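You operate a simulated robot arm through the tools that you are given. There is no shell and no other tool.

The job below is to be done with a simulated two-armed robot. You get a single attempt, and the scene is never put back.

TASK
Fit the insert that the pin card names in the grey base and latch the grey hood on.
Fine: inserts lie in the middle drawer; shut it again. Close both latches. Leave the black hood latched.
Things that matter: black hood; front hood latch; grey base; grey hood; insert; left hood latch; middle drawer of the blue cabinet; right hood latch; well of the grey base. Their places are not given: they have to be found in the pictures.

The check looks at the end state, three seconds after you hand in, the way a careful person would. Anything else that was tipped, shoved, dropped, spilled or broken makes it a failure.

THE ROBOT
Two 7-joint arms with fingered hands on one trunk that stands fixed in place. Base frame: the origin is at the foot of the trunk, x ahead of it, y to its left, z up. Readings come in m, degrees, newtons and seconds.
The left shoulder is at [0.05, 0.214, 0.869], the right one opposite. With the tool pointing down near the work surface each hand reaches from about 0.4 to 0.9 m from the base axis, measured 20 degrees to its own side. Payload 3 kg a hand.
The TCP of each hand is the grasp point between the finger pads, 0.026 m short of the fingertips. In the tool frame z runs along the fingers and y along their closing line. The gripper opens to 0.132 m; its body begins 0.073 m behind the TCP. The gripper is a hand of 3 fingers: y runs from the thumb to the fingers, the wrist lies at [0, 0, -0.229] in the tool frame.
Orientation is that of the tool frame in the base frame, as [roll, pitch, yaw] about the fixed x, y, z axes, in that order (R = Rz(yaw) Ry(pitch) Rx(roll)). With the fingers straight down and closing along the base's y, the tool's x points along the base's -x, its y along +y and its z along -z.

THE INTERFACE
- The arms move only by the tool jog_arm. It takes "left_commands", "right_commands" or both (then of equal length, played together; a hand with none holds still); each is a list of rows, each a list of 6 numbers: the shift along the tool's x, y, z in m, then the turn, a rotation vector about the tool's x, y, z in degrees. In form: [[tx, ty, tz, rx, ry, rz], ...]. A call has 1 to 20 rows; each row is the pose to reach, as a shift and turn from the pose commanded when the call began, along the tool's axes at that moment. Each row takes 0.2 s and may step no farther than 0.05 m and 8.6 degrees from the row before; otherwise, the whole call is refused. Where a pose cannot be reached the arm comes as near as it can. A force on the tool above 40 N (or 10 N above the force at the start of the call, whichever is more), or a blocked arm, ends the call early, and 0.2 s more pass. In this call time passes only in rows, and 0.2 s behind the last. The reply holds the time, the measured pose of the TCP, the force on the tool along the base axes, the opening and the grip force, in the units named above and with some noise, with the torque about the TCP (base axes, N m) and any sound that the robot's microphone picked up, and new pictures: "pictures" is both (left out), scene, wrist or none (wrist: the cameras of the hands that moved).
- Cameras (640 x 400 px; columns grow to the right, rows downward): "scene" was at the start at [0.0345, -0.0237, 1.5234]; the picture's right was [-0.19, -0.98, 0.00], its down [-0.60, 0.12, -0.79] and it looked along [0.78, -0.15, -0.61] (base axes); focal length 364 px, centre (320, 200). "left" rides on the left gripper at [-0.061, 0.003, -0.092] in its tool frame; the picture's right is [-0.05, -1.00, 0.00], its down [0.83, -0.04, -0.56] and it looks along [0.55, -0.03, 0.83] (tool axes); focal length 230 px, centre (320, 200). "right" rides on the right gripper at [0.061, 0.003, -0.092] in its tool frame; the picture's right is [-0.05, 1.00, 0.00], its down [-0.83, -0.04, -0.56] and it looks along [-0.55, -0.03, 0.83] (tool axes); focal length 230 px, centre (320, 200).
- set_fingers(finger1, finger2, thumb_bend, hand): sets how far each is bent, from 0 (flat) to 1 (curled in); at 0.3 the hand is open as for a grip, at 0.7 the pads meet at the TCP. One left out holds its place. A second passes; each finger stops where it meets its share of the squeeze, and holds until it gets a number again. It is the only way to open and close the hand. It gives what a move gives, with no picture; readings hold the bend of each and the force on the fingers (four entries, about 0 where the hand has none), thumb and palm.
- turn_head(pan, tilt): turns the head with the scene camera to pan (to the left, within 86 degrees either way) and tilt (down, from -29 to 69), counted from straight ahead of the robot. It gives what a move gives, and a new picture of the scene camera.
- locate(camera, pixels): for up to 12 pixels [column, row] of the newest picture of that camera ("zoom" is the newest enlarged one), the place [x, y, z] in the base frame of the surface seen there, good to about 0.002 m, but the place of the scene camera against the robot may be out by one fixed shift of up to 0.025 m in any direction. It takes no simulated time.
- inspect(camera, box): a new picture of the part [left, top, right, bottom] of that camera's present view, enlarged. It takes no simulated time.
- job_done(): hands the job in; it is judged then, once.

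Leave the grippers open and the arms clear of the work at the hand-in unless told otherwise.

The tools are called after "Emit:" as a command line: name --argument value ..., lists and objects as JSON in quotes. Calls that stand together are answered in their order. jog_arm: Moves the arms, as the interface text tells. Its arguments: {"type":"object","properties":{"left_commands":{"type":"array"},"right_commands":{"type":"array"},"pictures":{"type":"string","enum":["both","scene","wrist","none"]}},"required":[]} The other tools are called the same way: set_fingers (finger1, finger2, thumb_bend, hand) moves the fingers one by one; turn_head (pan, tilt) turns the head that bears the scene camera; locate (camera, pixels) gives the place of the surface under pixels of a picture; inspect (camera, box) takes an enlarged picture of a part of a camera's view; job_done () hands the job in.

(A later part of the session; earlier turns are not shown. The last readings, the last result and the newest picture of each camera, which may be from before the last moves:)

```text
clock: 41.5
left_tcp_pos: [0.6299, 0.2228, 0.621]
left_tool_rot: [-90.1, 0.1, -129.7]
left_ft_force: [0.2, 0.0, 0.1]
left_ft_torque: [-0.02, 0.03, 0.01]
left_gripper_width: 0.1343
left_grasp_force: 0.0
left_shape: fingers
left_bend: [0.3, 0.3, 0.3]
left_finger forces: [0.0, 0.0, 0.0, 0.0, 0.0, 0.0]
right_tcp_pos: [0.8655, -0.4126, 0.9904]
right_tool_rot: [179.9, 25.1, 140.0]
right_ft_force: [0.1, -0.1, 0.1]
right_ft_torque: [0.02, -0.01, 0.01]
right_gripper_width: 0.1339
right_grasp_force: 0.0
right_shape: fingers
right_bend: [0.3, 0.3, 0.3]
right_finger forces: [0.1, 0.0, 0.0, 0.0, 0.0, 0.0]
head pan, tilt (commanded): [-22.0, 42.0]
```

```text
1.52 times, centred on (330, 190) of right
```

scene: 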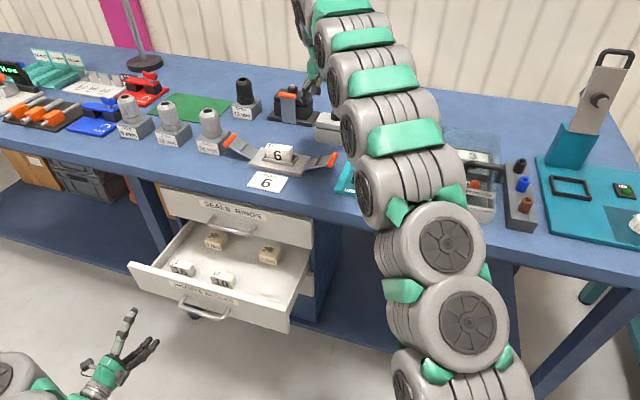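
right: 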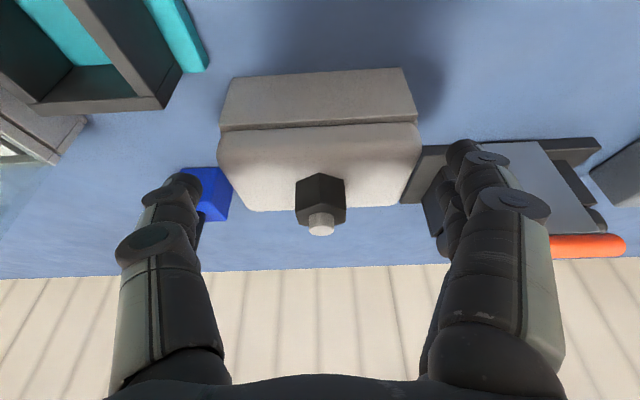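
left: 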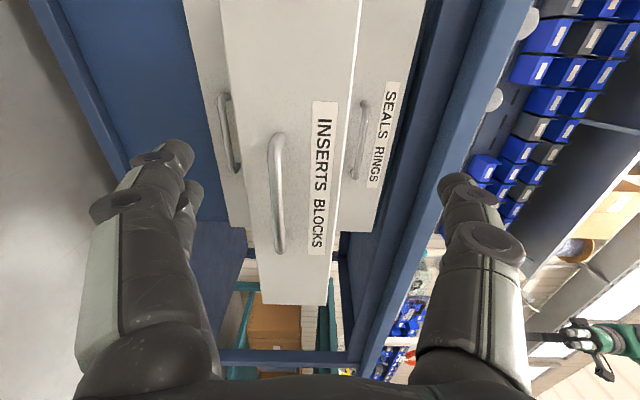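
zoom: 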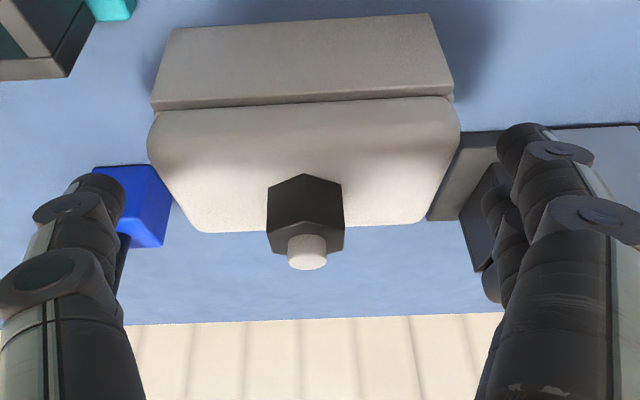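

The hood sits between thumb and fingers with room on both sides. I go the last 2 cm.

Emit:
jog_arm --right_commands '[[0, 0, 0.007, 0, 0, 0], [0, 0, 0.014, 0, 0, 0], [0, 0, 0.02, 0, 0, 0]]' --pictures "wrist"

Emit:
inspect --camera "right" --box '[120, 60, 540, 320]'

```text
clock: 42.3
left_tcp_pos: [0.6306, 0.2231, 0.6218]
left_tool_rot: [-90.0, 0.0, -129.8]
left_ft_force: [0.2, -0.6, -0.1]
left_ft_torque: [0.03, 0.03, -0.01]
left_gripper_width: 0.1339
left_grasp_force: 0.0
left_shape: fingers
left_bend: [0.3, 0.3, 0.3]
left_finger forces: [0.0, 0.1, 0.1, 0.0, 0.1, 0.1]
right_tcp_pos: [0.8715, -0.4181, 0.9732]
right_tool_rot: [180.0, 25.0, 140.1]
right_ft_force: [0.6, 0.6, -0.2]
right_ft_torque: [0.01, 0.01, 0.0]
right_gripper_width: 0.1339
right_grasp_force: 0.0
right_shape: fingers
right_bend: [0.3, 0.3, 0.3]
right_finger forces: [0.0, 0.0, 0.0, 0.0, 0.0, 0.0]
head pan, tilt (commanded): [-22.0, 42.0]
```

right: 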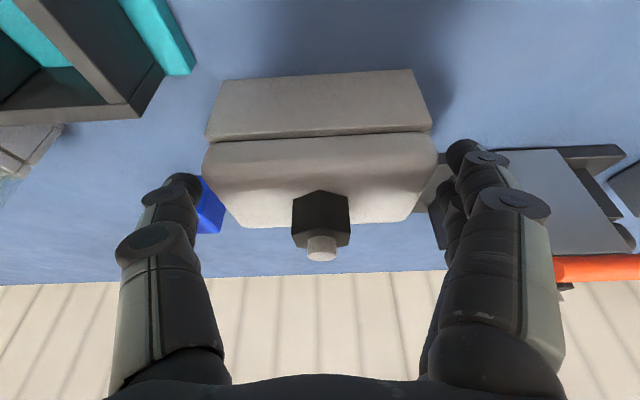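

```text
1.52 times, centred on (330, 190) of right
```

zoom: 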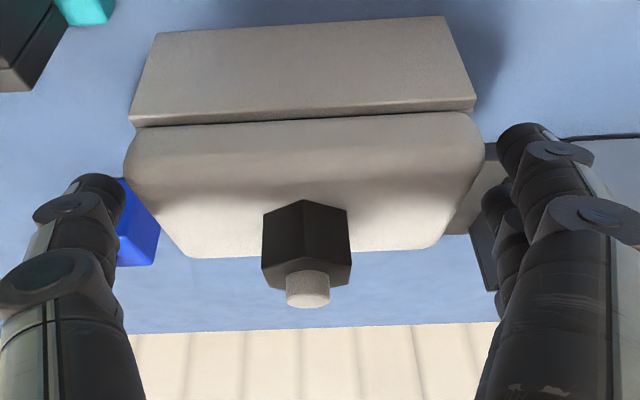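

The hand is in place. I close gently first.

Emit:
set_fingers --hand "right" --finger1 0.4 --finger2 0.4 --thumb_bend 0.4

Emit:
inspect --camera "right" --box '[120, 60, 540, 320]'

```text
clock: 43.3
left_tcp_pos: [0.63, 0.2233, 0.6217]
left_tool_rot: [-90.0, 0.0, -129.8]
left_ft_force: [-0.1, -0.1, -0.1]
left_ft_torque: [-0.02, -0.01, 0.01]
left_gripper_width: 0.1341
left_grasp_force: 0.0
left_shape: fingers
left_bend: [0.3, 0.3, 0.3]
left_finger forces: [0.0, 0.0, 0.0, 0.1, 0.0, 0.0]
right_tcp_pos: [0.8726, -0.4181, 0.973]
right_tool_rot: [179.9, 25.0, 140.0]
right_ft_force: [-0.7, -1.0, 1.9]
right_ft_torque: [0.0, -0.01, 0.03]
right_gripper_width: 0.1118
right_grasp_force: 4.5
right_shape: fingers
right_bend: [0.37, 0.37, 0.38]
right_finger forces: [2.9, 1.9, 0.0, 0.1, 5.3, 0.1]
head pan, tilt (commanded): [-22.0, 42.0]
```

```text
1.52 times, centred on (330, 190) of right
```

zoom: 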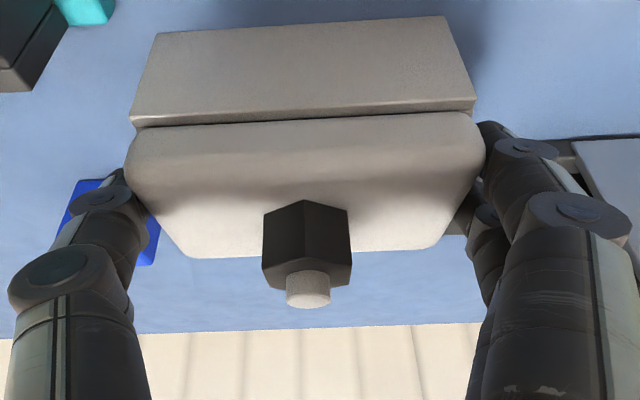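

Contact on all three. I squeeze firmly.

Emit:
set_fingers --hand "right" --finger1 0.55 --finger2 0.55 --thumb_bend 0.55

Emit:
inspect --camera "right" --box '[120, 60, 540, 320]'

```text
clock: 44.3
left_tcp_pos: [0.6315, 0.2226, 0.6215]
left_tool_rot: [-90.0, -0.1, -129.8]
left_ft_force: [0.4, 0.0, -0.7]
left_ft_torque: [0.01, -0.01, -0.01]
left_gripper_width: 0.1341
left_grasp_force: 0.1
left_shape: fingers
left_bend: [0.3, 0.3, 0.3]
left_finger forces: [0.0, 0.0, 0.0, 0.0, 0.0, 0.1]
right_tcp_pos: [0.8726, -0.418, 0.9741]
right_tool_rot: [-179.9, 25.1, 140.2]
right_ft_force: [-0.7, -3.2, 4.3]
right_ft_torque: [-0.09, 0.1, 0.03]
right_gripper_width: 0.1088
right_grasp_force: 26.6
right_shape: fingers
right_bend: [0.39, 0.38, 0.46]
right_finger forces: [14.1, 12.2, 0.0, 0.0, 27.2, 0.1]
head pan, tilt (commanded): [-22.0, 42.0]
```

```text
1.52 times, centred on (330, 190) of right
```

zoom: 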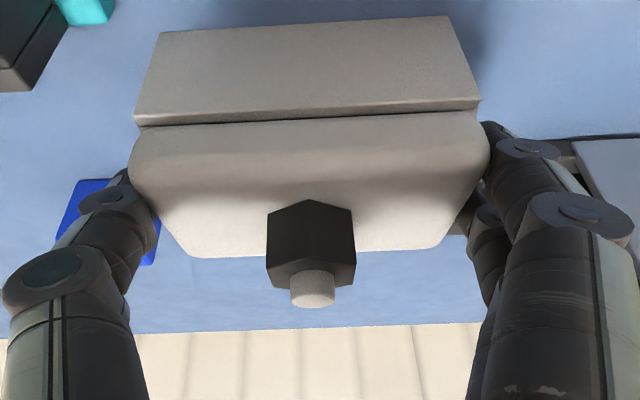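

Grip is 27 N. I lift 2 cm, easing slightly toward the robot, and look.

Emit:
jog_arm --right_commands '[[-0.0021, 0, -0.0045, 0, 0, 0], [-0.0042, 0, -0.0091, 0, 0, 0], [-0.0018, 0, -0.0157, 0, 0, 0], [0.0006, 0, -0.0223, 0, 0, 0]]' --pictures "both"

Emit:
inspect --camera "right" --box '[120, 60, 540, 320]'

```text
clock: 45.3
left_tcp_pos: [0.6303, 0.2231, 0.6215]
left_tool_rot: [-90.0, 0.1, -129.8]
left_ft_force: [0.4, 0.0, -0.5]
left_ft_torque: [0.03, 0.02, 0.02]
left_gripper_width: 0.1339
left_grasp_force: 0.0
left_shape: fingers
left_bend: [0.3, 0.3, 0.3]
left_finger forces: [0.1, 0.0, 0.1, 0.0, 0.1, 0.0]
right_tcp_pos: [0.8658, -0.4112, 0.9932]
right_tool_rot: [179.9, 25.0, 140.1]
right_ft_force: [0.6, 0.2, -1.2]
right_ft_torque: [0.0, 0.02, -0.02]
right_gripper_width: 0.1089
right_grasp_force: 25.2
right_shape: fingers
right_bend: [0.39, 0.37, 0.46]
right_finger forces: [14.3, 12.4, 0.0, 0.0, 24.4, 0.0]
head pan, tilt (commanded): [-22.0, 42.0]
```

scene: 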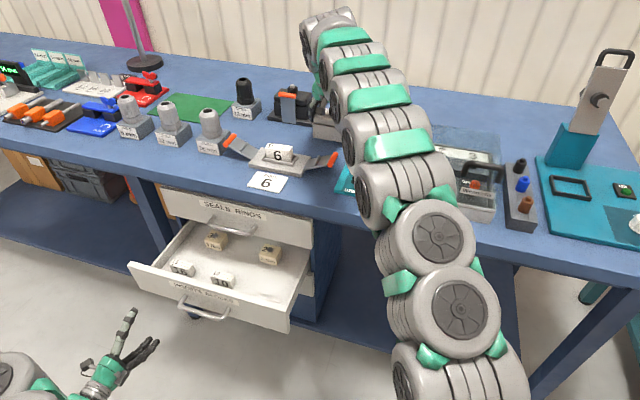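
right: 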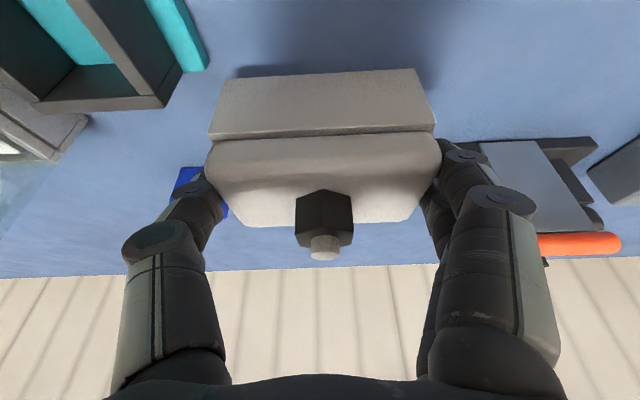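

```text
1.52 times, centred on (330, 190) of right
```

zoom: 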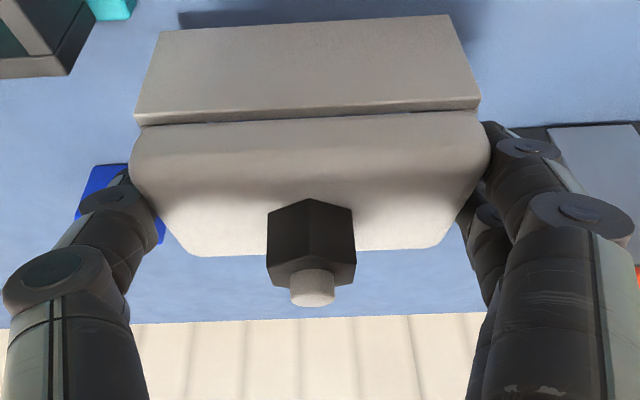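

The hood is lifted and steady. I measure where it sits relative to the hand.

Emit:
locate --camera "zoom" --pixels '[[164, 36], [445, 20], [140, 110], [475, 98], [143, 122], [478, 112], [200, 250], [430, 242], [270, 235], [353, 232], [312, 260], [310, 130]]'

```text
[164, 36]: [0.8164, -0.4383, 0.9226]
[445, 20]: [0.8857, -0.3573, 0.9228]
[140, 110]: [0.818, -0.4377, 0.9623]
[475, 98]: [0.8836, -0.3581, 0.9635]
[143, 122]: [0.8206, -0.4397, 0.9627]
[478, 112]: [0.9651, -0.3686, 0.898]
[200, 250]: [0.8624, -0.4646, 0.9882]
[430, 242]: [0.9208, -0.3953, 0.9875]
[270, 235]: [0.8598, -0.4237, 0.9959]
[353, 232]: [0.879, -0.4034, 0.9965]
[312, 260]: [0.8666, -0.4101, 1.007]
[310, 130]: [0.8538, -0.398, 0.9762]
```

The hood is level, its centre 7.5 mm beyond and 0.8 mm left of the TCP, its bottom 73.5 mm below. I carry it up and back, then over the grey base at about 8 cm above the plate.

Emit:
jog_arm --right_commands '[[0.0072, 0, -0.02, 0, 0, 0], [0.0145, 0, -0.0399, 0, 0, 0], [0.02, 0, -0.058, 0, 0, 0], [0.0256, 0, -0.076, 0, 0, 0], [0.0311, 0, -0.094, 0, 0, 0], [0.0463, 0.0213, -0.1011, 0, 0, 0], [0.0614, 0.0427, -0.1082, 0, 0, 0], [0.0766, 0.064, -0.1152, 0, 0, 0], [0.0917, 0.0854, -0.1223, 0, 0, 0], [0.1069, 0.1067, -0.1294, 0, 0, 0]]' --pictures "both"

Emit:
inspect --camera "right" --box '[120, 0, 540, 262]'

```text
clock: 47.5
left_tcp_pos: [0.6307, 0.2232, 0.6211]
left_tool_rot: [-90.0, 0.1, -129.7]
left_ft_force: [0.5, -0.6, 0.1]
left_ft_torque: [0.0, 0.01, -0.01]
left_gripper_width: 0.1341
left_grasp_force: 0.0
left_shape: fingers
left_bend: [0.3, 0.3, 0.3]
left_finger forces: [0.0, 0.1, 0.1, 0.0, 0.0, 0.1]
right_tcp_pos: [0.8164, -0.2327, 1.0652]
right_tool_rot: [-179.9, 25.0, 140.1]
right_ft_force: [-0.1, 0.4, -2.0]
right_ft_torque: [0.01, 0.02, 0.02]
right_gripper_width: 0.1087
right_grasp_force: 25.2
right_shape: fingers
right_bend: [0.39, 0.37, 0.46]
right_finger forces: [14.0, 12.4, 0.0, 0.0, 24.6, 0.0]
head pan, tilt (commanded): [-22.0, 42.0]
```

scene: 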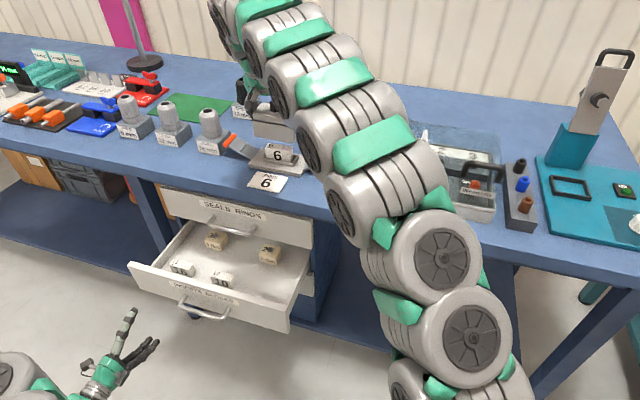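
right: 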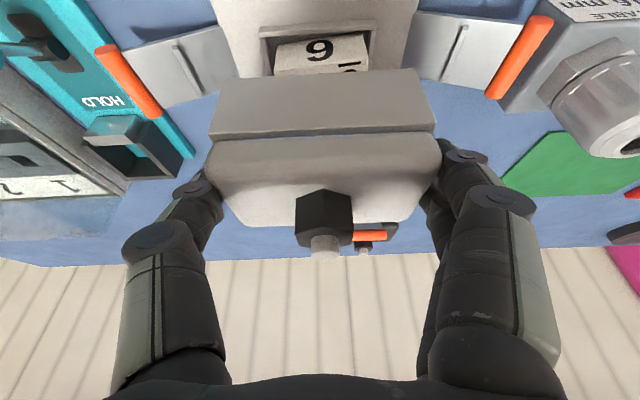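

```text
1.52 times, centred on (330, 131) of right
```

zoom: 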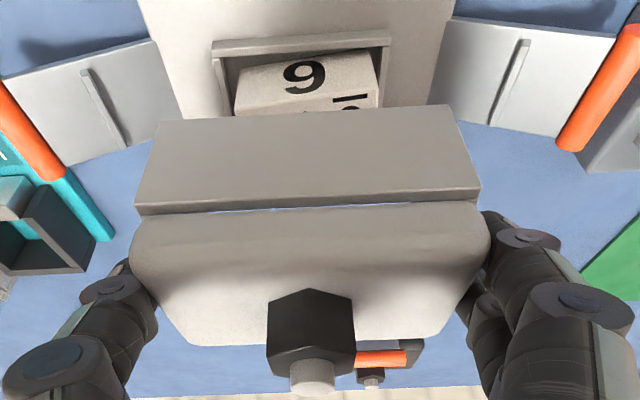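

The hood is above the base; I see the near rim at (300,45) in the enlargement. I measure rim, hood edges, and both latches.

Emit:
locate --camera "zoom" --pixels '[[215, 52], [388, 42], [162, 125], [446, 110], [140, 205], [478, 192], [240, 90], [375, 75], [300, 46], [312, 320], [236, 115], [376, 105]]'

Emit:
locate --camera "zoom" --pixels '[[10, 100], [60, 178], [605, 70], [570, 145], [100, 100], [85, 70], [125, 145], [520, 45], [495, 120], [150, 50], [450, 30], [180, 110]]'

```text
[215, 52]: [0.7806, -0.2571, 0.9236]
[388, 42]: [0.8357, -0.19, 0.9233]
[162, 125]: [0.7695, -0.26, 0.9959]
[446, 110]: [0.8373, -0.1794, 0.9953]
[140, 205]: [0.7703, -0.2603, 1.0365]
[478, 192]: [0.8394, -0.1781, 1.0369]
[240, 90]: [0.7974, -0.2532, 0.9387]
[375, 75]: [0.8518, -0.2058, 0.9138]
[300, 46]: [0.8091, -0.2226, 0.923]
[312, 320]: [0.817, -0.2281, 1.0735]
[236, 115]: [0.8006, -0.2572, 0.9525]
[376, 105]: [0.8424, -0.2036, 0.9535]
```

```text
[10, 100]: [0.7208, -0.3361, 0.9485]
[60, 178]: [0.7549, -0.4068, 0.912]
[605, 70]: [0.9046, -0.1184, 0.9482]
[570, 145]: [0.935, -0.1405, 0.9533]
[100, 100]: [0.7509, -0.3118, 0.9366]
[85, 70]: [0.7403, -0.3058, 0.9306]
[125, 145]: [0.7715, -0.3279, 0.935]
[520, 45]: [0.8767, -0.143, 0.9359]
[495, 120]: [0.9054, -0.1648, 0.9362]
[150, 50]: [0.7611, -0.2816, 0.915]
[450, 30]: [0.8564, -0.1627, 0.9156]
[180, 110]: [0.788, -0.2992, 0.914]
```

Hood and rim line up: hood front edge s=0.7575 vs rim 0.7637, both centred at t=0.346, both turned 50°. I shift 1 mm toward the robot and lower 6.5 cm, to just above the rim.

Emit:
jog_arm --right_commands '[[0.0009, 0, -0.0004, 0, 0, 0], [0.0073, 0, 0.0132, 0, 0, 0], [0.0136, 0, 0.0268, 0, 0, 0], [0.02, 0, 0.0404, 0, 0, 0], [0.0242, 0, 0.0494, 0, 0, 0], [0.0284, 0, 0.0585, 0, 0, 0]]' --pictures "both"

Emit:
inspect --camera "right" --box '[120, 0, 540, 262]'

```text
clock: 48.9
left_tcp_pos: [0.6305, 0.2233, 0.6212]
left_tool_rot: [-90.1, 0.0, -129.7]
left_ft_force: [0.7, -0.6, -0.5]
left_ft_torque: [0.02, 0.01, -0.02]
left_gripper_width: 0.134
left_grasp_force: 0.0
left_shape: fingers
left_bend: [0.3, 0.3, 0.3]
left_finger forces: [0.0, 0.0, 0.0, 0.0, 0.0, 0.0]
right_tcp_pos: [0.8166, -0.2307, 1.0007]
right_tool_rot: [-180.0, 25.0, 140.2]
right_ft_force: [0.0, -0.6, -2.4]
right_ft_torque: [0.02, 0.01, 0.0]
right_gripper_width: 0.1087
right_grasp_force: 25.4
right_shape: fingers
right_bend: [0.39, 0.37, 0.46]
right_finger forces: [13.8, 12.2, 0.0, 0.0, 24.8, 0.0]
head pan, tilt (commanded): [-22.0, 42.0]
```

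scene: 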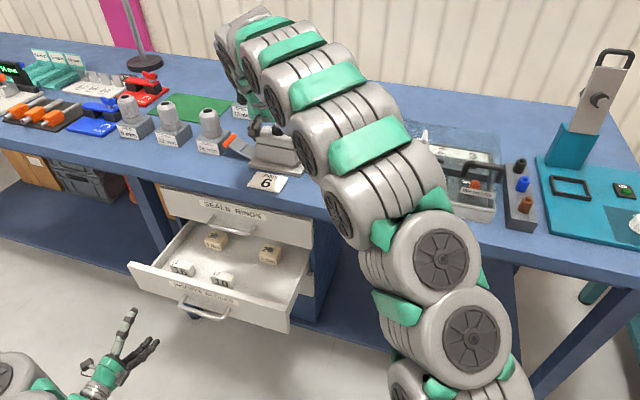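
right: 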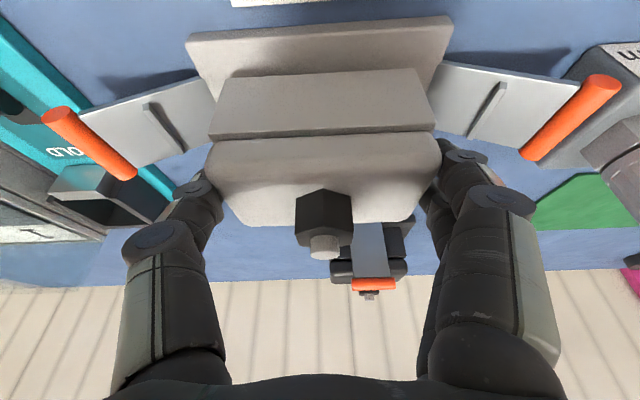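

```text
1.52 times, centred on (330, 131) of right
```

zoom: 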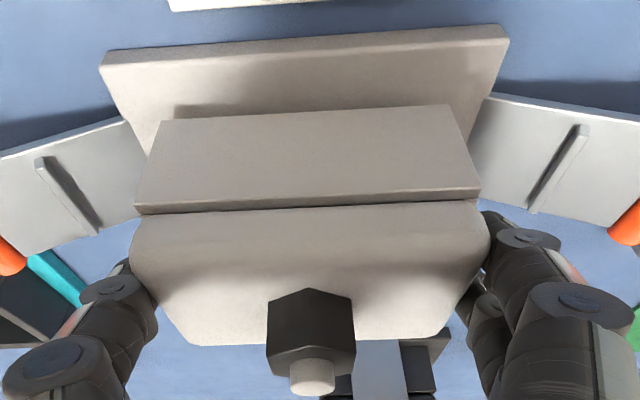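

I verify the hood's front edge against the plate's front edge once more before the last step.

Emit:
locate --camera "zoom" --pixels '[[163, 126], [446, 110], [140, 205], [477, 192], [108, 66], [505, 42], [305, 125], [300, 60], [130, 110], [480, 95]]'

```text
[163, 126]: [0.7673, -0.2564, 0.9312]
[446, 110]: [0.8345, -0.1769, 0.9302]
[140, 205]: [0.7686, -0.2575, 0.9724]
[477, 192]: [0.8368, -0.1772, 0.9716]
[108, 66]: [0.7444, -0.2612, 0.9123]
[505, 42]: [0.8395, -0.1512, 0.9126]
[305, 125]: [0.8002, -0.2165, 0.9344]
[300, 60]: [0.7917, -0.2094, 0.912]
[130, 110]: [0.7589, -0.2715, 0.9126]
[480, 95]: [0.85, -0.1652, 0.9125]
```

The hood reads 1-2 mm too near; I shift it 1 mm forward again and lower 8 mm, watching the force.

Emit:
jog_arm --right_commands '[[-0.0009, 0, 0.0004, 0, 0, 0], [0.0004, 0, 0.0031, 0, 0, 0], [0.0016, 0, 0.0058, 0, 0, 0], [0.0025, 0, 0.0076, 0, 0, 0]]' --pictures "wrist"

Emit:
inspect --camera "right" --box '[120, 0, 540, 262]'

```text
clock: 49.9
left_tcp_pos: [0.6303, 0.2219, 0.621]
left_tool_rot: [-90.0, 0.0, -129.8]
left_ft_force: [-0.8, -0.3, -0.1]
left_ft_torque: [-0.01, -0.01, 0.0]
left_gripper_width: 0.1339
left_grasp_force: 0.1
left_shape: fingers
left_bend: [0.3, 0.3, 0.3]
left_finger forces: [0.1, 0.1, 0.0, 0.0, 0.0, 0.1]
right_tcp_pos: [0.8168, -0.2321, 0.993]
right_tool_rot: [-180.0, 25.0, 140.2]
right_ft_force: [-0.4, 1.0, -2.0]
right_ft_torque: [0.0, 0.03, 0.03]
right_gripper_width: 0.1087
right_grasp_force: 25.5
right_shape: fingers
right_bend: [0.39, 0.37, 0.46]
right_finger forces: [13.8, 12.2, 0.1, 0.0, 24.8, 0.0]
head pan, tilt (commanded): [-22.0, 42.0]
```

right: 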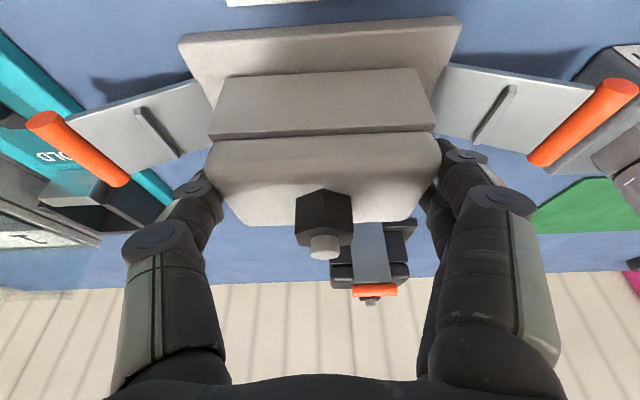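

```text
1.52 times, centred on (330, 131) of right
```

zoom: 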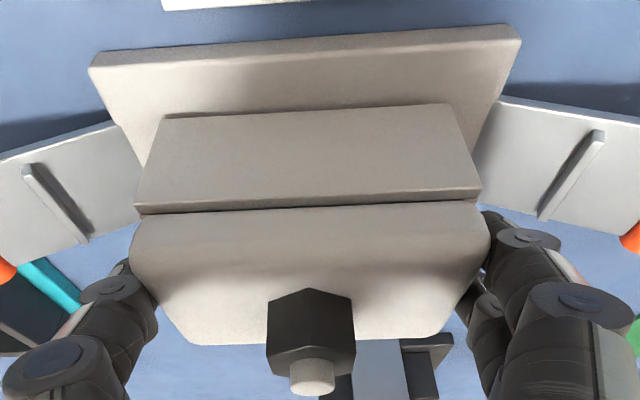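

No contact yet with the hood's bottom about at z 0.92, below the rim top. I lower further in small steps.

Emit:
jog_arm --right_commands '[[0.0008, 0, 0.0018, 0, 0, 0], [0.0017, 0, 0.0036, 0, 0, 0], [0.0023, 0, 0.005, 0, 0, 0]]' --pictures "wrist"

Emit:
inspect --camera "right" --box '[120, 0, 540, 262]'

```text
clock: 50.7
left_tcp_pos: [0.6293, 0.2233, 0.6215]
left_tool_rot: [-89.9, 0.1, -129.9]
left_ft_force: [0.2, -0.1, 0.2]
left_ft_torque: [0.0, 0.0, -0.02]
left_gripper_width: 0.1341
left_grasp_force: 0.0
left_shape: fingers
left_bend: [0.3, 0.3, 0.3]
left_finger forces: [0.0, 0.0, 0.0, 0.0, 0.0, 0.0]
right_tcp_pos: [0.8177, -0.2331, 0.9871]
right_tool_rot: [179.9, 25.1, 140.1]
right_ft_force: [-7.5, 4.3, 12.6]
right_ft_torque: [-0.4, 0.38, 0.09]
right_gripper_width: 0.1089
right_grasp_force: 27.0
right_shape: fingers
right_bend: [0.39, 0.38, 0.46]
right_finger forces: [12.9, 11.5, 0.0, 0.0, 29.9, 0.1]
head pan, tilt (commanded): [-22.0, 42.0]
```

right: 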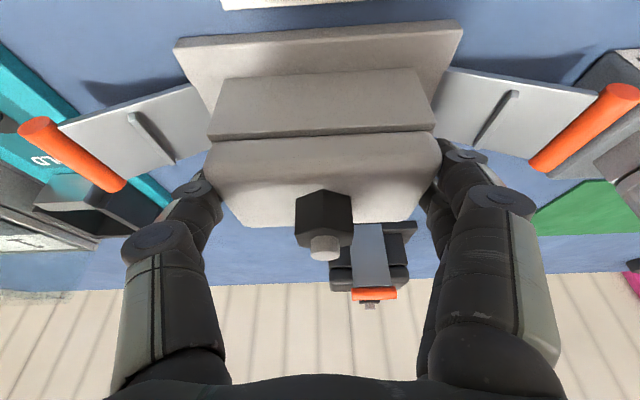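

```text
1.52 times, centred on (330, 131) of right
```

zoom: 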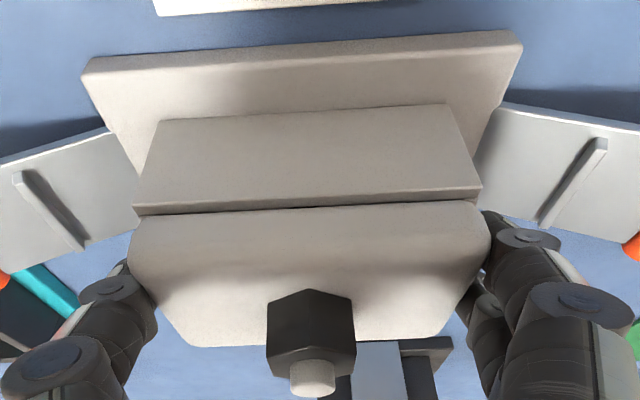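

Contact at exactly the height expected for the plate (12.6 N). I check the hood's lower edge and top heights.

Emit:
locate --camera "zoom" --pixels '[[161, 126], [446, 108], [140, 203], [477, 188], [305, 119], [305, 110], [310, 260], [200, 335], [430, 330], [92, 70], [515, 45], [200, 270]]'

```text
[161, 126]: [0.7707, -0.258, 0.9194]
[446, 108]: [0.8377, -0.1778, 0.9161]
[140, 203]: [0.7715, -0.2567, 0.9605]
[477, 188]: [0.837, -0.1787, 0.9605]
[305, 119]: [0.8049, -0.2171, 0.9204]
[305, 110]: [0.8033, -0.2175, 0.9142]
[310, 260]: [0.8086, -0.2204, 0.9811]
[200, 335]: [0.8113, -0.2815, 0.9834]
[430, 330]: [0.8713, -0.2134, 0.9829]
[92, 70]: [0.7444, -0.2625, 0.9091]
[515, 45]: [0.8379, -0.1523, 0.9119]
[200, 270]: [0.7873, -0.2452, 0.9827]
```

The hood's top is level at z 0.983, meaning its bottom rests on the plate (0.9135), centred over the well. I open the fingers in two steps.

Emit:
set_fingers --hand "right" --finger1 0.35 --finger2 0.34 --thumb_bend 0.38

Emit:
set_fingers --hand "right" --finger1 0.3 --finger2 0.3 --thumb_bend 0.3

Emit:
inspect --camera "right" --box '[120, 0, 540, 262]'

```text
clock: 51.7
left_tcp_pos: [0.6313, 0.2233, 0.6208]
left_tool_rot: [-90.0, 0.0, -129.8]
left_ft_force: [-0.8, 0.3, 0.3]
left_ft_torque: [0.0, 0.01, 0.0]
left_gripper_width: 0.1341
left_grasp_force: 0.1
left_shape: fingers
left_bend: [0.3, 0.3, 0.3]
left_finger forces: [0.1, 0.1, 0.1, 0.0, 0.0, 0.0]
right_tcp_pos: [0.8176, -0.2325, 0.9871]
right_tool_rot: [-179.9, 24.9, 140.1]
right_ft_force: [0.3, 0.2, 1.0]
right_ft_torque: [0.01, -0.05, -0.01]
right_gripper_width: 0.1155
right_grasp_force: 0.7
right_shape: fingers
right_bend: [0.34, 0.34, 0.38]
right_finger forces: [0.9, 0.1, 0.1, 0.0, 0.9, 0.0]
head pan, tilt (commanded): [-22.0, 42.0]
```

```text
clock: 52.7
left_tcp_pos: [0.63, 0.223, 0.6214]
left_tool_rot: [-90.0, 0.0, -129.8]
left_ft_force: [-0.2, 0.4, -0.5]
left_ft_torque: [-0.01, 0.0, -0.01]
left_gripper_width: 0.1341
left_grasp_force: 0.1
left_shape: fingers
left_bend: [0.3, 0.3, 0.3]
left_finger forces: [0.0, 0.1, 0.0, 0.0, 0.1, 0.0]
right_tcp_pos: [0.8171, -0.2321, 0.9867]
right_tool_rot: [180.0, 25.0, 140.1]
right_ft_force: [0.8, 0.4, 0.4]
right_ft_torque: [0.03, 0.02, -0.01]
right_gripper_width: 0.134
right_grasp_force: 0.1
right_shape: fingers
right_bend: [0.3, 0.3, 0.3]
right_finger forces: [0.0, 0.1, 0.1, 0.0, 0.0, 0.0]
head pan, tilt (commanded): [-22.0, 42.0]
```

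```text
1.52 times, centred on (330, 131) of right
```

zoom: 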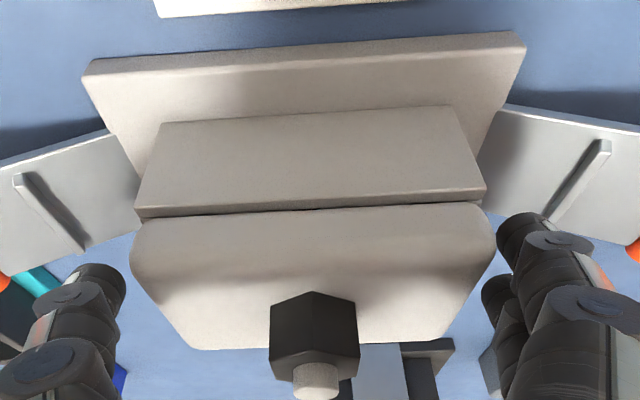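

The hood stays put. I retreat the right hand along its own axis, back and up 12 cm.

Emit:
jog_arm --right_commands '[[0, 0, -0.02, 0, 0, 0], [0, 0, -0.045, 0, 0, 0], [0, 0, -0.075, 0, 0, 0], [0.0, 0, -0.105, 0, 0, 0], [0.02, 0, -0.135, 0, 0, 0]]' --pictures "both"

Emit:
inspect --camera "right" --box '[120, 60, 540, 322]'

```text
clock: 53.9
left_tcp_pos: [0.6309, 0.2233, 0.6223]
left_tool_rot: [-90.0, 0.0, -129.7]
left_ft_force: [0.5, 0.1, -0.2]
left_ft_torque: [0.0, 0.03, 0.0]
left_gripper_width: 0.1341
left_grasp_force: 0.0
left_shape: fingers
left_bend: [0.3, 0.3, 0.3]
left_finger forces: [0.0, 0.1, 0.0, 0.0, 0.0, 0.1]
right_tcp_pos: [0.7602, -0.1846, 1.1007]
right_tool_rot: [-180.0, 25.0, 140.1]
right_ft_force: [0.5, 0.7, -1.1]
right_ft_torque: [-0.03, -0.02, 0.0]
right_gripper_width: 0.1341
right_grasp_force: 0.0
right_shape: fingers
right_bend: [0.3, 0.3, 0.3]
right_finger forces: [0.0, 0.1, 0.0, 0.0, 0.0, 0.1]
head pan, tilt (commanded): [-22.0, 42.0]
```

scene: 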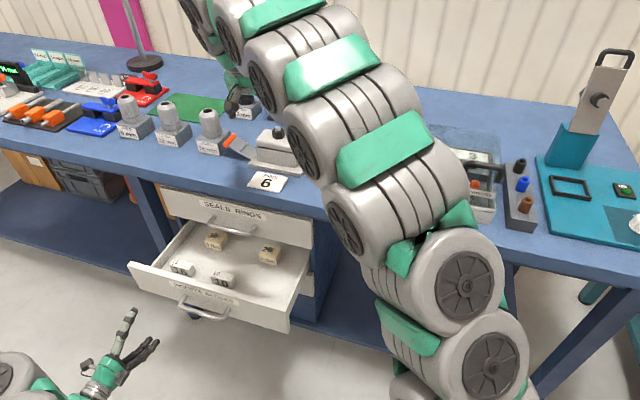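
right: 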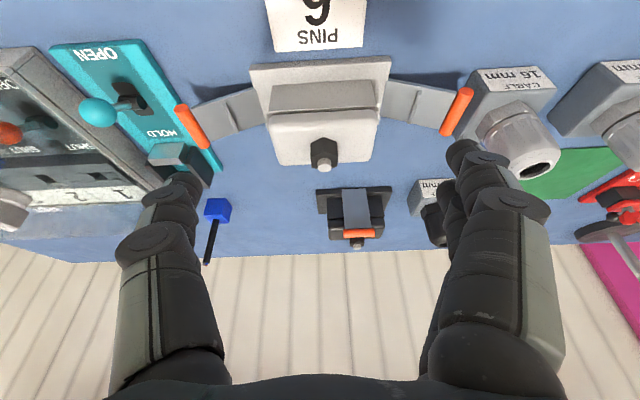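

```text
1.52 times, centred on (330, 191) of right
```

zoom: 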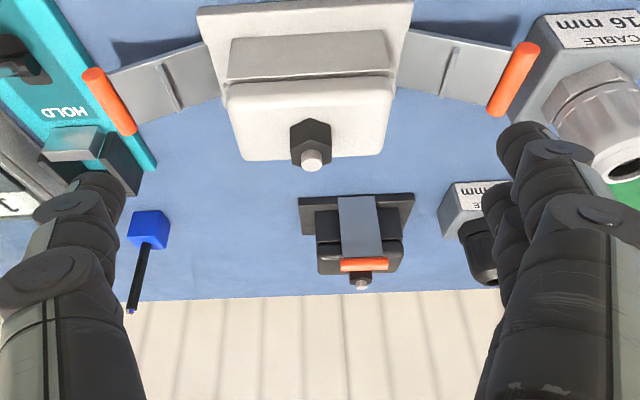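

The hood sits on the base, released. Now the latches: I enlarge the base region and measure lever ends, orange handles, and hinges.

Emit:
inspect --camera "right" --box '[160, 45, 490, 185]'

```text
1.94 times, centred on (325, 115) of right
```

zoom: 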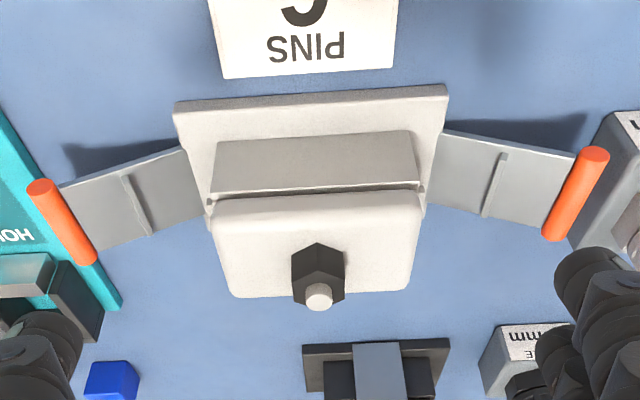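

Emit:
locate --camera "zoom" --pixels '[[40, 188], [62, 225], [88, 258], [85, 215], [130, 190], [150, 225], [180, 160], [195, 205], [70, 195], [110, 245], [212, 210], [205, 200]]'

Emit:
locate --camera "zoom" --pixels '[[595, 155], [577, 195], [555, 235], [560, 180], [500, 165], [488, 205], [445, 150], [435, 195], [568, 160], [540, 222], [420, 190], [425, 197]]'

```text
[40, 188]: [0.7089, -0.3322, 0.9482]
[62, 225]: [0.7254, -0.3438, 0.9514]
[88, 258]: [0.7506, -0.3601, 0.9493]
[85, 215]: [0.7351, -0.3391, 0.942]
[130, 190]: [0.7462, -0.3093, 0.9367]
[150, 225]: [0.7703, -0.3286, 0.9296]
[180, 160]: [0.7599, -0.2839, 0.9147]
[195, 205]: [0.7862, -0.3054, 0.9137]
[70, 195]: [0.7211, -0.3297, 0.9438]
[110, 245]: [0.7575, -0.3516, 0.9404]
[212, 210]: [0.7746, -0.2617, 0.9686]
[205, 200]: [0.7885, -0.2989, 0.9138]
```

```text
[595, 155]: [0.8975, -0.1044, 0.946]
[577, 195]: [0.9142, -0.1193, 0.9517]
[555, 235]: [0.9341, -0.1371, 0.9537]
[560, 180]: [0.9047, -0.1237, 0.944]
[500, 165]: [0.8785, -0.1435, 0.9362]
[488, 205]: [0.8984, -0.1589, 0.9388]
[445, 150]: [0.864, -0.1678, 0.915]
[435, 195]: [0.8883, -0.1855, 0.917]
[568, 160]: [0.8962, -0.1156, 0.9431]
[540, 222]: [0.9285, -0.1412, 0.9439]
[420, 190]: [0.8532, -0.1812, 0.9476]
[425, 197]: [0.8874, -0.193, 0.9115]
```

Both handles are rods along the depth direction: right one at t≈0.20, left one at t≈0.494, tops at z≈0.952; levers slope up about 24° from hinges at the plate ends. A cable block stands close to the left handle and the teal clamp close to the right one. I enlarge both neighbourhoods to measure free space.

Emit:
inspect --camera "right" --box '[380, 50, 580, 190]'

```text
2.86 times, centred on (480, 120) of right
```

zoom: 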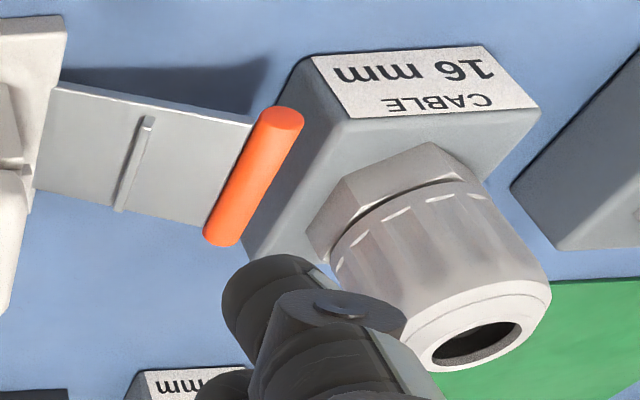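

Emit:
locate --camera "zoom" --pixels '[[310, 60], [318, 68], [344, 118], [250, 250], [262, 225], [285, 130], [275, 150], [210, 215], [283, 118], [310, 230], [450, 150], [130, 190]]'

Emit:
inspect --camera "right" --box '[60, 30, 280, 190]'

```text
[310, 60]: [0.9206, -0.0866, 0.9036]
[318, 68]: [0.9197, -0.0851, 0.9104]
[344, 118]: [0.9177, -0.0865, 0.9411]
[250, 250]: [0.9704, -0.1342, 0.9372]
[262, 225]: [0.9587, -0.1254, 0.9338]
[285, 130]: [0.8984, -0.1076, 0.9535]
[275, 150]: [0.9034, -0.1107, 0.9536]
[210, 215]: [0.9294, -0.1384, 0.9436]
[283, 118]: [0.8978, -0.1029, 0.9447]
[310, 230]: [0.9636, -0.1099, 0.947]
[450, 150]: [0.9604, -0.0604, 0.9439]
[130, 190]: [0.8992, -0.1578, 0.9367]
```

```text
2.50 times, centred on (170, 110) of right
```

zoom: 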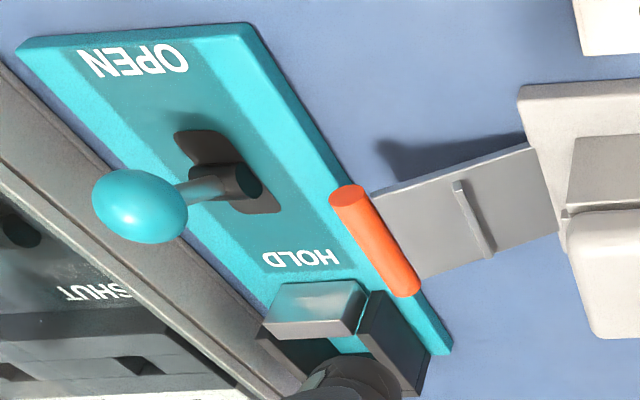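

Emit:
locate --camera "zoom" --pixels '[[140, 205], [185, 180], [240, 180], [250, 30], [330, 170], [300, 130], [440, 345], [315, 290], [400, 300], [420, 380], [345, 195], [375, 200]]'

```text
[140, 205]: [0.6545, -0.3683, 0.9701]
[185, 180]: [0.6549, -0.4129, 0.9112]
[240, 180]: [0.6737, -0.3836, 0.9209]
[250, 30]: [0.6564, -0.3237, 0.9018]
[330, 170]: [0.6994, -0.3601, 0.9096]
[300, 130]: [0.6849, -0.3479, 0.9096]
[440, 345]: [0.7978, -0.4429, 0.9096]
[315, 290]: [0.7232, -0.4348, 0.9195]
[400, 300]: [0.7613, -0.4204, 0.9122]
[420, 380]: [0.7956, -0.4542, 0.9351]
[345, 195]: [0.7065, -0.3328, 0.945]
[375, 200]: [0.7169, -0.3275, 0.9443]
```

The right handle has the teal ball lever (top z≈0.97 at t≈0.137) on its outside, and the left handle has the cable block 2 cm outside. So I'll lift each handle from the robot's side with one digit: the thumb for the right latch, a finger for the left one. First I shape the right hand: fingers curled, thumb straight, and look at it.

Emit:
set_fingers --hand "right" --finger1 1.0 --finger2 1.0 --thumb_bend 0.38

Emit:
inspect --camera "right" --box '[0, 0, 640, 400]'

```text
clock: 54.9
left_tcp_pos: [0.6311, 0.2239, 0.6217]
left_tool_rot: [-90.1, -0.1, -129.8]
left_ft_force: [-0.7, -0.3, 0.3]
left_ft_torque: [0.03, 0.0, -0.02]
left_gripper_width: 0.1342
left_grasp_force: 0.0
left_shape: fingers
left_bend: [0.3, 0.3, 0.3]
left_finger forces: [0.0, 0.1, 0.0, 0.0, 0.0, 0.0]
right_tcp_pos: [0.7606, -0.1838, 1.1017]
right_tool_rot: [179.9, 25.0, 140.1]
right_ft_force: [0.1, 1.0, -0.8]
right_ft_torque: [0.0, -0.01, -0.01]
right_gripper_width: 0.052
right_grasp_force: 0.0
right_shape: fingers
right_bend: [1.0, 1.0, 0.38]
right_finger forces: [0.0, 0.0, 0.0, 0.0, 0.0, 0.1]
head pan, tilt (commanded): [-22.0, 42.0]
```

```text
1.00 times, centred on (320, 200) of right (not enlarged: the box is as wide or as high as the picture)
```

zoom: 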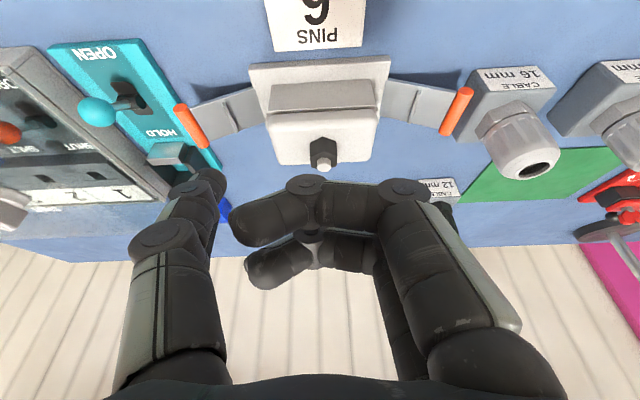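

Emit:
locate --camera "zoom" --pixels '[[215, 180], [200, 180], [178, 195], [160, 240], [305, 182], [400, 185], [240, 230], [265, 265], [330, 200], [430, 240], [205, 215], [170, 320]]'

```text
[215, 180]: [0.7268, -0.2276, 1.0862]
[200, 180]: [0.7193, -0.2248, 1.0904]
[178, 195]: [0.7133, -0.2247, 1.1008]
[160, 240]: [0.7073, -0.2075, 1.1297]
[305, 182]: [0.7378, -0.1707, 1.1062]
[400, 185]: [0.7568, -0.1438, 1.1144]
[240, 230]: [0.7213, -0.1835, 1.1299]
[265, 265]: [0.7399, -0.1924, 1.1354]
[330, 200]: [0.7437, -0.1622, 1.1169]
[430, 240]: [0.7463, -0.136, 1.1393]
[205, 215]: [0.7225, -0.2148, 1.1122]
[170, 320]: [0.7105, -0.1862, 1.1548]
```

The curled fingers end about 3 cm behind the thumb tip, so the thumb works as a probe. I move the right hand in front of the right latch, tilting it to 50°, still above everything.

Emit:
jog_arm --right_commands '[[0.016, -0.0178, 0.0146, 0, -5, 0], [0.032, -0.0355, 0.0292, 0, -10, 0], [0.048, -0.0533, 0.0438, 0, -15, 0], [0.0641, -0.071, 0.0584, 0, -20, 0], [0.0801, -0.0888, 0.073, 0, -25, 0]]' --pictures "both"

```text
clock: 56.1
left_tcp_pos: [0.6309, 0.2233, 0.6209]
left_tool_rot: [-90.0, 0.0, -129.9]
left_ft_force: [0.5, -0.1, 0.1]
left_ft_torque: [0.01, -0.03, 0.01]
left_gripper_width: 0.1341
left_grasp_force: 0.1
left_shape: fingers
left_bend: [0.3, 0.3, 0.3]
left_finger forces: [0.0, 0.0, 0.0, 0.0, 0.0, 0.0]
right_tcp_pos: [0.6704, -0.2245, 1.0013]
right_tool_rot: [180.0, 50.1, 139.9]
right_ft_force: [0.9, -0.2, 0.0]
right_ft_torque: [0.01, 0.0, -0.02]
right_gripper_width: 0.0523
right_grasp_force: 0.0
right_shape: fingers
right_bend: [1.0, 1.0, 0.38]
right_finger forces: [0.1, 0.0, 0.0, 0.0, 0.1, 0.0]
head pan, tilt (commanded): [-22.0, 42.0]
```

scene: 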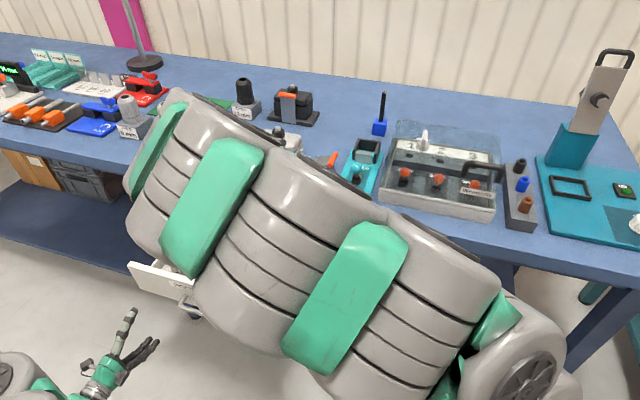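
right: 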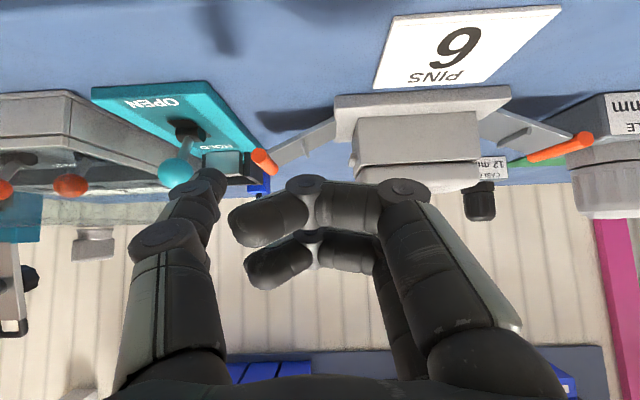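

The hand is in front of the base at 50° tilt. I measure the right handle and ball lever from here.

Emit:
inspect --camera "right" --box '[140, 80, 380, 230]'

```text
2.67 times, centred on (260, 155) of right
```

zoom: 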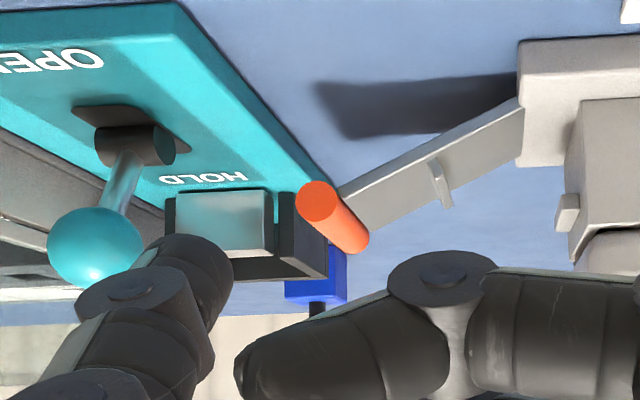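

Emit:
locate --camera "zoom" --pixels '[[315, 203], [300, 210], [330, 200], [315, 188], [320, 225], [360, 245], [345, 195], [400, 190], [515, 115], [95, 240], [130, 235], [568, 210]]'

Emit:
locate --camera "zoom" --pixels '[[345, 185], [430, 145], [515, 100], [350, 100], [440, 185], [525, 60], [530, 150], [75, 210], [120, 265], [180, 245], [250, 150], [60, 250]]'

```text
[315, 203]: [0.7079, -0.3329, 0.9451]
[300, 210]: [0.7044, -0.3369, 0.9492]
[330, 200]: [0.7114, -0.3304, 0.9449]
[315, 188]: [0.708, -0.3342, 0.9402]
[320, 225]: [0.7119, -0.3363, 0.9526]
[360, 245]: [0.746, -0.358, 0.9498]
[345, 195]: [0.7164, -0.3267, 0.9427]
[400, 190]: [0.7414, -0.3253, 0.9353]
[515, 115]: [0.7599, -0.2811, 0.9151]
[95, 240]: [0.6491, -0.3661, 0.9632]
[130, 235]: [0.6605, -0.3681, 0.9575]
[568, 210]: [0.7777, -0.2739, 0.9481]
```

```text
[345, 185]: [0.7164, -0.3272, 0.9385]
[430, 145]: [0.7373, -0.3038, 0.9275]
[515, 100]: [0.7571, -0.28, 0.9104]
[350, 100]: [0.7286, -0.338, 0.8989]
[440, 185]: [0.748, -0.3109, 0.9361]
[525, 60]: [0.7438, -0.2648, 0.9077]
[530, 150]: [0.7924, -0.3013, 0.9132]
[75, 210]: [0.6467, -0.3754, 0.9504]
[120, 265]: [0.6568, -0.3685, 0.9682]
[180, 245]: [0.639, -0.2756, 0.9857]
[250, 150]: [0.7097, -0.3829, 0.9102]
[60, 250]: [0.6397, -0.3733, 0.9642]
```

Handle near end centre is at (t 0.198, z 0.945). I check the thumb tip's exact offset in this picture.

Emit:
locate --camera "zoom" --pixels '[[205, 262], [228, 265], [170, 250], [195, 245], [215, 300], [150, 290], [90, 380], [440, 265], [270, 370], [190, 238]]'

```text
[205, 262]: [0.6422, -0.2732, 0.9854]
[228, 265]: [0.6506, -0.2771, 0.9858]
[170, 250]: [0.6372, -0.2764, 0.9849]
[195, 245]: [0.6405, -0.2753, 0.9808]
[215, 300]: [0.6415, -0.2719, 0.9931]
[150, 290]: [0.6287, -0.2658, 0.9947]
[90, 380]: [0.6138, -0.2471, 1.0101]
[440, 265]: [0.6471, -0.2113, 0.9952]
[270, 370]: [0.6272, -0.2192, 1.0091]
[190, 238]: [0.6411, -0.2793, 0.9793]
```

The thumb centre is 60 mm to the right of the TCP, tip 26 mm ahead. I lower to latch height, still 6 cm in front of the handle, and check.

Emit:
jog_arm --right_commands '[[0.0117, -0.0011, 0.0235, 0, 0, 0], [0.0235, -0.0021, 0.0471, 0, 0, 0], [0.0352, -0.0032, 0.0706, 0, 0, 0]]' --pictures "wrist"

Emit:
inspect --camera "right" --box '[100, 60, 420, 260]'

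```text
clock: 56.9
left_tcp_pos: [0.6303, 0.2228, 0.6214]
left_tool_rot: [-90.0, 0.0, -129.8]
left_ft_force: [-0.4, 0.4, 0.1]
left_ft_torque: [0.0, 0.01, -0.03]
left_gripper_width: 0.134
left_grasp_force: 0.0
left_shape: fingers
left_bend: [0.3, 0.3, 0.3]
left_finger forces: [0.0, 0.0, 0.0, 0.0, 0.1, 0.0]
right_tcp_pos: [0.6939, -0.2491, 0.9274]
right_tool_rot: [-179.9, 49.9, 140.1]
right_ft_force: [0.9, -0.1, 0.0]
right_ft_torque: [0.0, 0.02, 0.01]
right_gripper_width: 0.0521
right_grasp_force: 0.1
right_shape: fingers
right_bend: [1.0, 1.0, 0.38]
right_finger forces: [0.1, 0.0, 0.1, 0.1, 0.0, 0.0]
head pan, tilt (commanded): [-22.0, 42.0]
```

right: 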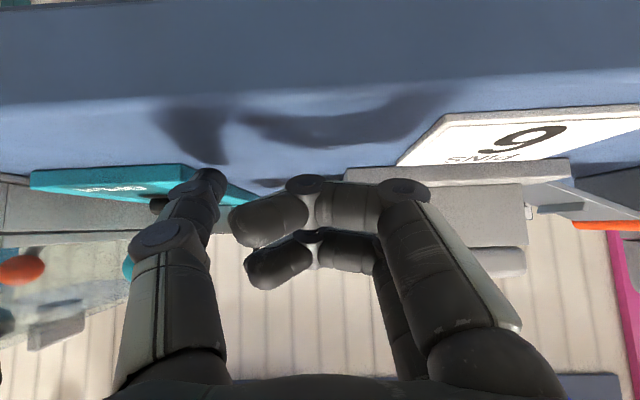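

```text
2.00 times, centred on (260, 160) of right
```

zoom: 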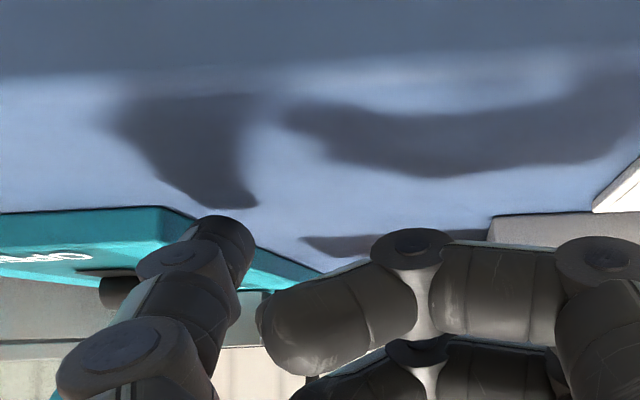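

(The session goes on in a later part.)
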